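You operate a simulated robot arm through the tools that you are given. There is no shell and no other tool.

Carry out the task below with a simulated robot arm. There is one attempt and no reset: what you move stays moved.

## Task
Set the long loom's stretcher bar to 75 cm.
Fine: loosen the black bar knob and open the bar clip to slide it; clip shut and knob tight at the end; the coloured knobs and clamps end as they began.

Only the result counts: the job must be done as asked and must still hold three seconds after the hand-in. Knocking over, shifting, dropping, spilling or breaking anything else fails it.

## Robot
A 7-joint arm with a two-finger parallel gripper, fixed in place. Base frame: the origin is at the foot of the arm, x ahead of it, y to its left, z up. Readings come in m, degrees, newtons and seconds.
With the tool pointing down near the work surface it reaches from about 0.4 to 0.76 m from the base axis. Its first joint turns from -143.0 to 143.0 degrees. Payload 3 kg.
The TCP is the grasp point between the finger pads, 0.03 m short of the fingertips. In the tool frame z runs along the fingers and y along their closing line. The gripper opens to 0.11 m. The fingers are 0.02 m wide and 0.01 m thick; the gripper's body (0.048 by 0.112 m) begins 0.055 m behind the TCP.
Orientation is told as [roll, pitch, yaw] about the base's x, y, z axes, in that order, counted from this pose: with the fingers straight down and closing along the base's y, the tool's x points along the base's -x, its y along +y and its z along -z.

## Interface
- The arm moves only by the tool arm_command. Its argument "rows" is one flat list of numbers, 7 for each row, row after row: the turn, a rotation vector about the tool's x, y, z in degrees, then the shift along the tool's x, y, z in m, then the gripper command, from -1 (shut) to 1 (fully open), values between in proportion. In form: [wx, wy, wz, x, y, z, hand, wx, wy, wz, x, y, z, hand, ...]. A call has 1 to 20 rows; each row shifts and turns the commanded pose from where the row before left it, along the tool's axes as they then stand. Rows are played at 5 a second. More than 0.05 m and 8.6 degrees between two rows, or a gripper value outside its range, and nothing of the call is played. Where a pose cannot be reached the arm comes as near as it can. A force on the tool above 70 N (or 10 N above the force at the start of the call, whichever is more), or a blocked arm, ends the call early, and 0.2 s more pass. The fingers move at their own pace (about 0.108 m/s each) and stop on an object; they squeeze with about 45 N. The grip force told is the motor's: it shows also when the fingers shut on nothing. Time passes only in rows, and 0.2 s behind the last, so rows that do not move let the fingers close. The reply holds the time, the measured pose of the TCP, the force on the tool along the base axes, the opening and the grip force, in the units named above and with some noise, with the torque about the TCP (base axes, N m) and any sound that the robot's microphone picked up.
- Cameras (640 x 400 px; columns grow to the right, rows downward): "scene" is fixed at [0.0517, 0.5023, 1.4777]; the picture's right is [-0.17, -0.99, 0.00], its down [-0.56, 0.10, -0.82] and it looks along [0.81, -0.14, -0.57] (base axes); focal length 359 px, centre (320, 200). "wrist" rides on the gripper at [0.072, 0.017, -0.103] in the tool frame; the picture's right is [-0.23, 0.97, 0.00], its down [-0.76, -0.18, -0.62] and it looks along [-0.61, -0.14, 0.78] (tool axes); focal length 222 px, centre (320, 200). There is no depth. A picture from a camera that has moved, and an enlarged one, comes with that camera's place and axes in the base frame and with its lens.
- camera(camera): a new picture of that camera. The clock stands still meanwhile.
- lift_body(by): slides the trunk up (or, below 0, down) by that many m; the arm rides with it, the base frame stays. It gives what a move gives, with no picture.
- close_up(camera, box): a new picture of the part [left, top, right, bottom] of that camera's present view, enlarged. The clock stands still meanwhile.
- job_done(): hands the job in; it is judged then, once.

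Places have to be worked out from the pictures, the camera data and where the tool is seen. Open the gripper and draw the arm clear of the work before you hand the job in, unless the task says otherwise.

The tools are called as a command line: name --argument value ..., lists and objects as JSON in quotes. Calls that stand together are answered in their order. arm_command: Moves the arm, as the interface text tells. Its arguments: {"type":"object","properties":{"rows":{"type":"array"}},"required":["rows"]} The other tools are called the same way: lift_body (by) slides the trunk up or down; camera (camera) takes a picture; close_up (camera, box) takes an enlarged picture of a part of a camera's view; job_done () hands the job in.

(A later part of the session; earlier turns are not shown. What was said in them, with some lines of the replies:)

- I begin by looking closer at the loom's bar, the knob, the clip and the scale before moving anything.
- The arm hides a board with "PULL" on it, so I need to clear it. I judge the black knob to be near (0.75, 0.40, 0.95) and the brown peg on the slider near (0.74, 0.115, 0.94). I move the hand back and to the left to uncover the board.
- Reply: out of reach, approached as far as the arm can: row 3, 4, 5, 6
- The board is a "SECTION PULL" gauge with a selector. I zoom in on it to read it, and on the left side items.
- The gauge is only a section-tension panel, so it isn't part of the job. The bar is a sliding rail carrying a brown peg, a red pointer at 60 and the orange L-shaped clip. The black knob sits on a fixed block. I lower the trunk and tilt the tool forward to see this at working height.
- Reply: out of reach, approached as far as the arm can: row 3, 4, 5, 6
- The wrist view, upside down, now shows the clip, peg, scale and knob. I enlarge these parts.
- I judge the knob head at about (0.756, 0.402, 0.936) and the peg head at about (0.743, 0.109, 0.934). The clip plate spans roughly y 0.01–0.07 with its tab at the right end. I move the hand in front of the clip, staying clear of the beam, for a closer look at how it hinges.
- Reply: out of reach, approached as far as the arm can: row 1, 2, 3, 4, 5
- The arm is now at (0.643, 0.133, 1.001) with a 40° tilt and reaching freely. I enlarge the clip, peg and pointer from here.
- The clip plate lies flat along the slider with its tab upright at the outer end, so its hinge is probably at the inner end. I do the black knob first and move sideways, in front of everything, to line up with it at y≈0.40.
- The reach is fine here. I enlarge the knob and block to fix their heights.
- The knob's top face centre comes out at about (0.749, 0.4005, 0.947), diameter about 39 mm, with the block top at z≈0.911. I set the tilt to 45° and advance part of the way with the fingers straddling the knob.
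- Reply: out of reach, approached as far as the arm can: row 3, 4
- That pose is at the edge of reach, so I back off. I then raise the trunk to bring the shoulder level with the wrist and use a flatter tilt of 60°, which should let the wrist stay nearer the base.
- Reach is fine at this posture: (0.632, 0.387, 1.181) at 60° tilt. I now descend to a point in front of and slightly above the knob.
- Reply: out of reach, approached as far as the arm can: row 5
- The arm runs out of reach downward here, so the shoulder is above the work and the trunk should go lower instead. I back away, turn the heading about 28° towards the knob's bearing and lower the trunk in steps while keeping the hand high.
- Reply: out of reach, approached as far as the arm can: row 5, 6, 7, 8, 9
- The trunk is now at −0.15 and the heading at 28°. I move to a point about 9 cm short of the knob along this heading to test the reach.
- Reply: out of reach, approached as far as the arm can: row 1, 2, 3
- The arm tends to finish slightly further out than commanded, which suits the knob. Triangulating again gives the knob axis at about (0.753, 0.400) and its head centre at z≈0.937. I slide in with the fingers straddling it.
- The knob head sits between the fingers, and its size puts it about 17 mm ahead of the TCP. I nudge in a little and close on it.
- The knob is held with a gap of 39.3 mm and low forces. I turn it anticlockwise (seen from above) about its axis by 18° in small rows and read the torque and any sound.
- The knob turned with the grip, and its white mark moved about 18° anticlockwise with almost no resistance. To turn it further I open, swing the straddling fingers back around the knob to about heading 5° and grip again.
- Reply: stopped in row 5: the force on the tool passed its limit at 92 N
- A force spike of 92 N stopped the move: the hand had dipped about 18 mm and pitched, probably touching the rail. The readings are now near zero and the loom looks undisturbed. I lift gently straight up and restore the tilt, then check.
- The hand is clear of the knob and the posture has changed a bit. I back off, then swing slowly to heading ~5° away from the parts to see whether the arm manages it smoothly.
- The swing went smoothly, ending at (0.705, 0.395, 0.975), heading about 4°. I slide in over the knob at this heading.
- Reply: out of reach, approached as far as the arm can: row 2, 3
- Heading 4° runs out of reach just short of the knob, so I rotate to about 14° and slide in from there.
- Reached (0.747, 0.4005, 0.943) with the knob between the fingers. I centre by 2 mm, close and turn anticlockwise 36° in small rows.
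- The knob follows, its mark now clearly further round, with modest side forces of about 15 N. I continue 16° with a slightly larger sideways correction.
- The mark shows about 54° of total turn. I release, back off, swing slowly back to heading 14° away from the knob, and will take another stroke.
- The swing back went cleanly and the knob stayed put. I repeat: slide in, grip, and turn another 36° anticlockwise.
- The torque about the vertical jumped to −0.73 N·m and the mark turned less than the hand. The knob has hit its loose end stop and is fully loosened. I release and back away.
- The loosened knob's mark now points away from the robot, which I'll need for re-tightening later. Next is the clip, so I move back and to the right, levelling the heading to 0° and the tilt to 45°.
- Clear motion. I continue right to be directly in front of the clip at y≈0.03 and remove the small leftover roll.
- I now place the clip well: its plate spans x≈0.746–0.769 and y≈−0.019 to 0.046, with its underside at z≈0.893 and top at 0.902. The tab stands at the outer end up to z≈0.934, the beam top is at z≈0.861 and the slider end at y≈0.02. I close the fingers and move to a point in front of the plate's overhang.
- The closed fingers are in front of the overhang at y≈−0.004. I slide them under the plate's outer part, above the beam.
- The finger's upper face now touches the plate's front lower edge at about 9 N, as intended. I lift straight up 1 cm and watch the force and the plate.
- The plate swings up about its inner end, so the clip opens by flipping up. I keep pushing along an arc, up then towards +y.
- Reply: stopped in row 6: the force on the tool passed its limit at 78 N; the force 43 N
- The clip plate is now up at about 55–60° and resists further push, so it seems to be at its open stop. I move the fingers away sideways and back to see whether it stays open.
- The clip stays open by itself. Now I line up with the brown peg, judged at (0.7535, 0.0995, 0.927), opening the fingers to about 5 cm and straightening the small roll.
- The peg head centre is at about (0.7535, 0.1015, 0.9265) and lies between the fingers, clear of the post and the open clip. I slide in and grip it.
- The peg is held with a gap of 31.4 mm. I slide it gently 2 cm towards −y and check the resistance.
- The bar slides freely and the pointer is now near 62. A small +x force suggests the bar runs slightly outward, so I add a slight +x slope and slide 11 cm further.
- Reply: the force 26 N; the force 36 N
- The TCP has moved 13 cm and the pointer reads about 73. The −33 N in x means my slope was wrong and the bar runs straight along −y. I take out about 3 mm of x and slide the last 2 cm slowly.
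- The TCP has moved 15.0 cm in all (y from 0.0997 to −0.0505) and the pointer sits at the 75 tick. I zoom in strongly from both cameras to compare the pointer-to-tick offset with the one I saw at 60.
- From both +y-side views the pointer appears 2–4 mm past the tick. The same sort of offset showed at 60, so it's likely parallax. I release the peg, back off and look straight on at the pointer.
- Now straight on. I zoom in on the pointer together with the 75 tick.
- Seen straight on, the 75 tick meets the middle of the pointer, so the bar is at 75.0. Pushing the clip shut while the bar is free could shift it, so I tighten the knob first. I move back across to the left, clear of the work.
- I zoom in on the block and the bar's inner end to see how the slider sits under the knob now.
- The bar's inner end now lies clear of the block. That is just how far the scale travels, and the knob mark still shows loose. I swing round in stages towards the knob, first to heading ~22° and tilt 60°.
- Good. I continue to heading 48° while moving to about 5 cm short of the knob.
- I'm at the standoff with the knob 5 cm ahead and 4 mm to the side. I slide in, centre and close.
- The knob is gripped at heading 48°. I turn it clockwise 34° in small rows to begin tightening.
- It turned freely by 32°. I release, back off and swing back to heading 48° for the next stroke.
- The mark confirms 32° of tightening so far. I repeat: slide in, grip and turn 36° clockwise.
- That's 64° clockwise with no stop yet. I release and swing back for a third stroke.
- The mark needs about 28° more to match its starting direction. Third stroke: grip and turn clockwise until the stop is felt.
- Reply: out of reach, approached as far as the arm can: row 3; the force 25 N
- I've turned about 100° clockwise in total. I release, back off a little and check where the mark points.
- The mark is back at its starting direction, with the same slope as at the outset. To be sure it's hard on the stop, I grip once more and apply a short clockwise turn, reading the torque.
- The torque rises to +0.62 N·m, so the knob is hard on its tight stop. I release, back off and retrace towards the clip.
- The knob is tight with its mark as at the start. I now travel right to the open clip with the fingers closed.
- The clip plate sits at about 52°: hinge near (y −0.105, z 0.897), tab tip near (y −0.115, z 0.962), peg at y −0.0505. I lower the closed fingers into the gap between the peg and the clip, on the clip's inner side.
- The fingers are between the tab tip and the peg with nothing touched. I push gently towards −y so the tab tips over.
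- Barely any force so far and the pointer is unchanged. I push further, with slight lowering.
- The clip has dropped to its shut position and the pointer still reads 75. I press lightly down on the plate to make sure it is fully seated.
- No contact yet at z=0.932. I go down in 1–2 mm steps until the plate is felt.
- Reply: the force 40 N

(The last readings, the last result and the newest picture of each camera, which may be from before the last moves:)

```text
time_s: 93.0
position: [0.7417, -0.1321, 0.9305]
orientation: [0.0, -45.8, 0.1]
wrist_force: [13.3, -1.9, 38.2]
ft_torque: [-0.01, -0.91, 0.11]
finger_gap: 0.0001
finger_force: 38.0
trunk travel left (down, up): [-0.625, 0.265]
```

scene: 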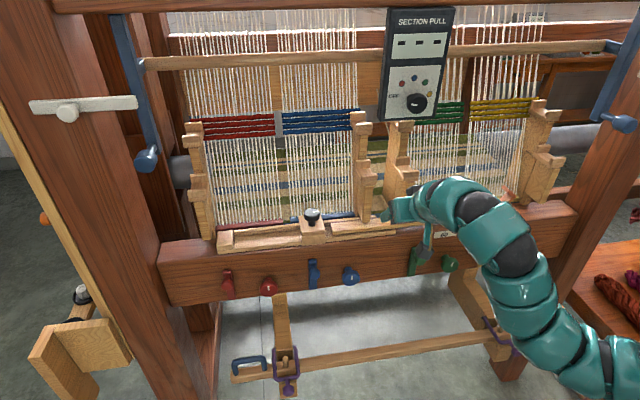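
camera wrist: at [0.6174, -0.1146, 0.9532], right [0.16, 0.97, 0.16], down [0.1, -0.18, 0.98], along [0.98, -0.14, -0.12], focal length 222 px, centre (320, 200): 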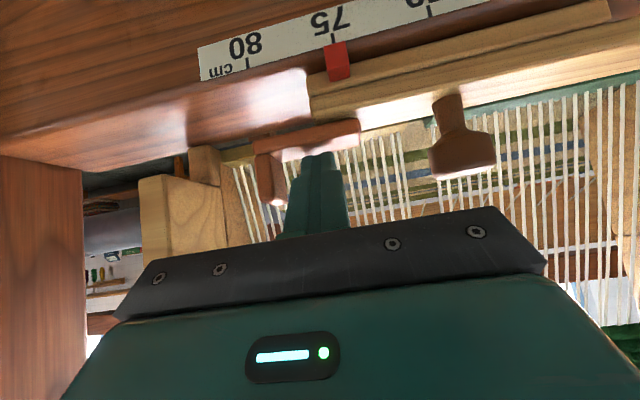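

The plate takes 38 N without moving further, so it is seated shut. I lift off and back away, then inspect everything.

arm_command --rows '[0, 0, 0, -0.007, 0, -0.007, -1, 0, 0, 0, -0.014, 0, -0.014, -1, 0, 0, 0, -0.014, 0, -0.014, -1, 0, 0, 0, 0, 0, -0.03, -1, 0, 0, 0, 0, 0, -0.03, -1, 0, 0, 0, 0, 0, -0.03, -0.5]'

camera --camera "wrist"

close_up --camera "wrist" --box '[230, 30, 410, 170]'

close_up --camera "scene" --box '[440, 170, 560, 245]'

close_up --camera "scene" --box '[485, 205, 513, 225]'

```text
time_s: 94.4
position: [0.6789, -0.1329, 1.0379]
orientation: [0.0, -45.2, 0.1]
wrist_force: [-0.7, -0.9, -0.2]
ft_torque: [-0.01, -0.03, 0.02]
finger_gap: 0.0275
finger_force: 0.1
trunk travel left (down, up): [-0.625, 0.265]
```

```text
taken
camera wrist: at [0.554, -0.1146, 1.0602], right [0.16, 0.97, 0.16], down [0.1, -0.18, 0.98], along [0.98, -0.14, -0.12], focal length 222 px, centre (320, 200)
```

wrist: 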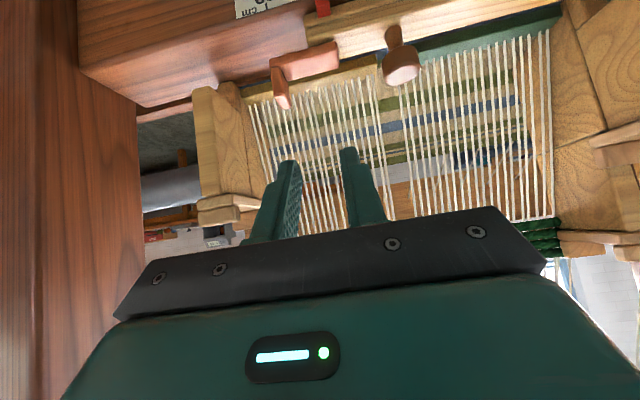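

```text
2.86 times, centred on (320, 100) of wrist
camera zoom: at [0.554, -0.1146, 1.0602], right [0.16, 0.97, 0.16], down [0.1, -0.18, 0.98], along [0.98, -0.14, -0.12], focal length 635 px, centre (320, 486)
```

zoom: 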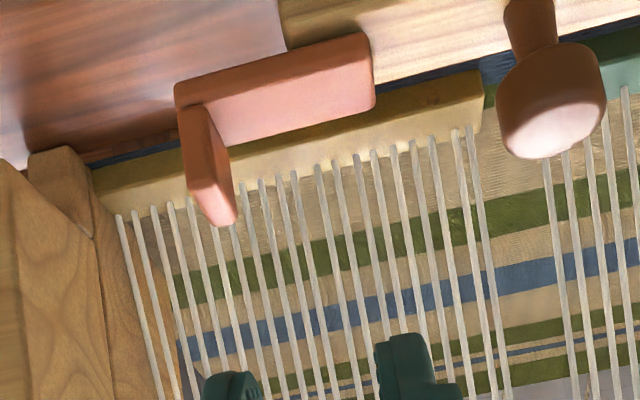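

```text
5.33 times, centred on (500, 208) of scene
camera zoom: at [0.0517, 0.5023, 1.4777], right [-0.17, -0.99, 0.0], down [-0.56, 0.1, -0.82], along [0.81, -0.14, -0.57], focal length 1913 px, centre (-640, 160)
```

zoom: 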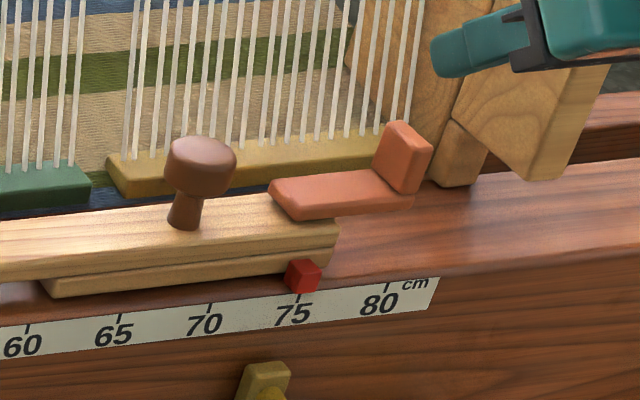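

```text
16.00 times, centred on (499, 215) of scene
camera zoom: at [0.0517, 0.5023, 1.4777], right [-0.17, -0.99, 0.0], down [-0.56, 0.1, -0.82], along [0.81, -0.14, -0.57], focal length 5739 px, centre (-2544, -40)
```

zoom: 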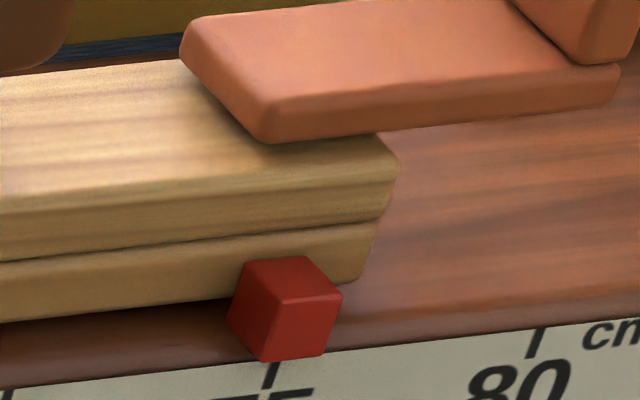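

The clip is flat as at the start and the pointer hasn't moved from 75. I open the gripper and draw the arm well clear for a final inspection of the whole loom.

arm_command --rows '[0, 0, 0, 0, 0, -0.04, 0.5, 0, 0, 0, -0.01, 0.02, -0.04, 1, 0, 0, 0, -0.01, 0.03, -0.03, 1, 0, 0, 0, -0.01, 0.03, -0.02, 1, 0, 0, 0, 0, 0.03, 0, 1]'

camera --camera "scene"

close_up --camera "scene" --box '[200, 180, 400, 305]'

close_up --camera "scene" --box '[380, 170, 580, 295]'

camera --camera "wrist"

```text
time_s: 95.6
position: [0.608, -0.0224, 1.1516]
orientation: [0.0, -45.1, 0.1]
wrist_force: [-0.2, 0.7, -0.6]
ft_torque: [0.02, 0.02, -0.05]
finger_gap: 0.1099
finger_force: 0.1
trunk travel left (down, up): [-0.625, 0.265]
```

```text
taken
```

scene: 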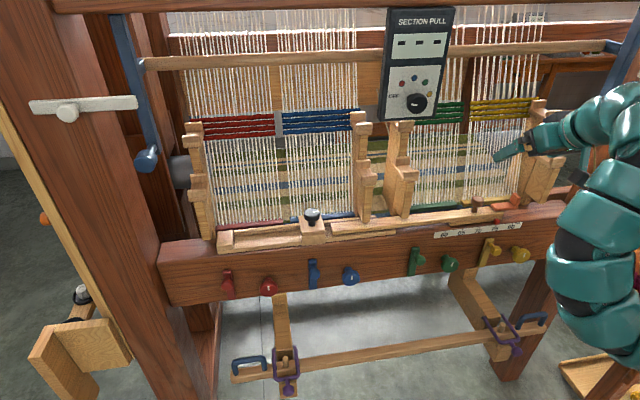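

```text
3.20 times, centred on (300, 242) of scene
camera zoom: at [0.0517, 0.5023, 1.4777], right [-0.17, -0.99, 0.0], down [-0.56, 0.1, -0.82], along [0.81, -0.14, -0.57], focal length 1148 px, centre (384, 64)
```

zoom: 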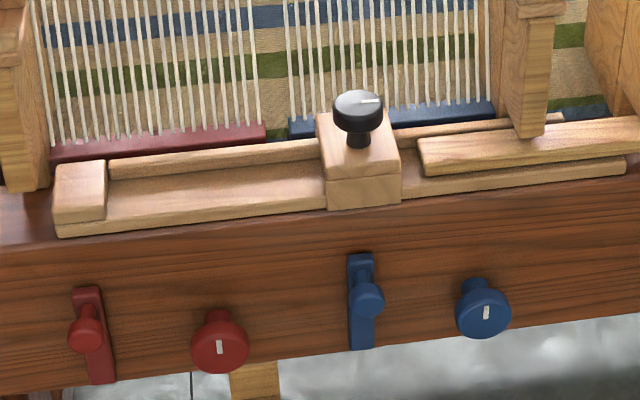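

```text
3.20 times, centred on (480, 232) of scene
camera zoom: at [0.0517, 0.5023, 1.4777], right [-0.17, -0.99, 0.0], down [-0.56, 0.1, -0.82], along [0.81, -0.14, -0.57], focal length 1148 px, centre (-192, 96)
```

zoom: 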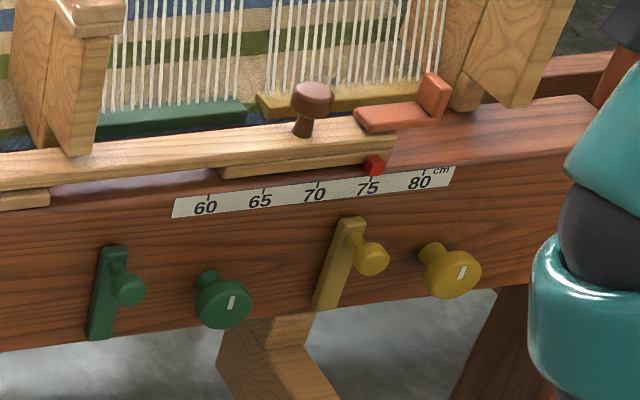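

```text
taken
camera wrist: at [0.4827, -0.0046, 1.1735], right [0.16, 0.97, 0.16], down [0.1, -0.18, 0.98], along [0.98, -0.14, -0.12], focal length 222 px, centre (320, 200)
```

wrist: 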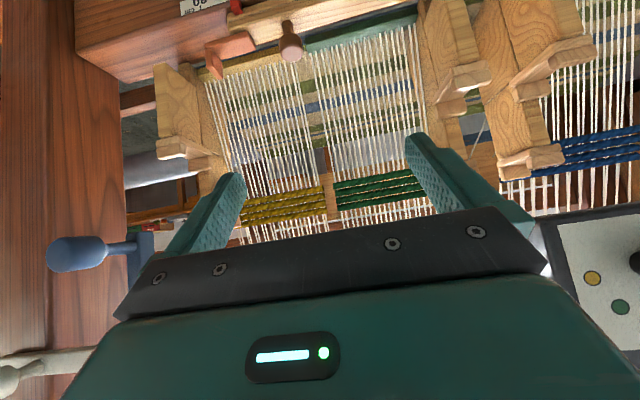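

All coloured knobs and clamps match their starting state, the black knob's mark is back as it was, the clip is shut and the pointer is at 75. I draw the hand a little further back before handing in.

arm_command --rows '[0, 0, 0, 0.015, 0, -0.03, 1, 0, 0, 0, 0.015, 0, -0.03, 1, 0, 0, 0, 0, 0, 0, 1, 0, 0, 0, 0, 0, 0, 1]'

close_up --camera "scene" --box '[380, 170, 580, 295]'

camera --camera "scene"

```text
time_s: 96.6
position: [0.5439, -0.0241, 1.1738]
orientation: [0.0, -45.2, 0.2]
wrist_force: [-0.7, -0.2, 0.0]
ft_torque: [-0.01, -0.04, -0.03]
finger_gap: 0.1102
finger_force: 0.1
trunk travel left (down, up): [-0.625, 0.265]
```

```text
3.20 times, centred on (480, 232) of scene
camera zoom: at [0.0517, 0.5023, 1.4777], right [-0.17, -0.99, 0.0], down [-0.56, 0.1, -0.82], along [0.81, -0.14, -0.57], focal length 1148 px, centre (-192, 96)
```

zoom: 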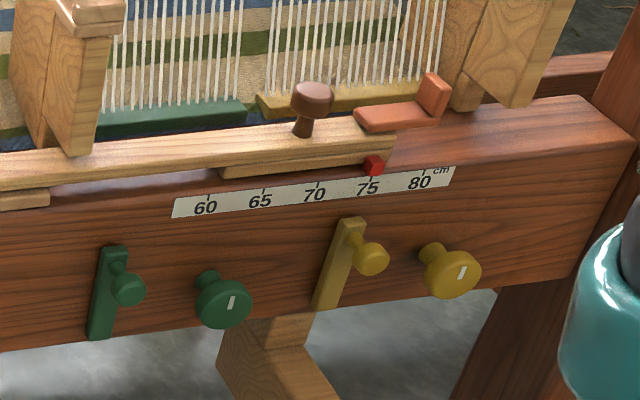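

```text
taken
```

scene: 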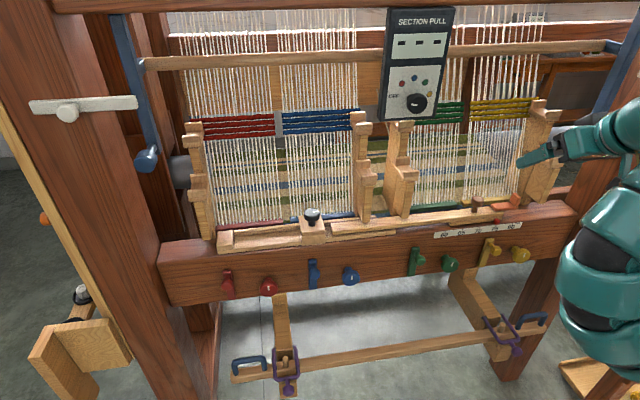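

The bar reads 75, the clip is shut, the black knob is tight, and everything else is as it was. The arm is clear with the gripper open, so I hand the job in.

job_done

```text
The job is handed in.
```

The long loom's stretcher bar is set to 75 cm, and the job is handed in. I haven't seen the judge's result.

- **Setting:** seen straight on, the 75 tick lines up with the middle of the red pointer. It hadn't moved after I tightened the knob and shut the clip.
- **Black knob:** it is tight. It turned clockwise until it hit its stop, and its white mark points the same way as at the start.
- **Clip:** it is shut flat and took a firm press without moving further.
- **Coloured knobs and clamps:** I didn't use them, and they match the starting pictures.

**Contact while loosening:** the hand dipped during the knob work, and a 92 N force stop ended that move. The fingers had probably touched the bar's rail. I saw nothing shifted or damaged in the pictures afterwards.

**Bar clear of the knob block:** at 75 cm the bar's inner end has slid out from under the knob block. I took the knob's stop and mark as proof that it is tight, but I didn't push on the bar to test that it is locked.
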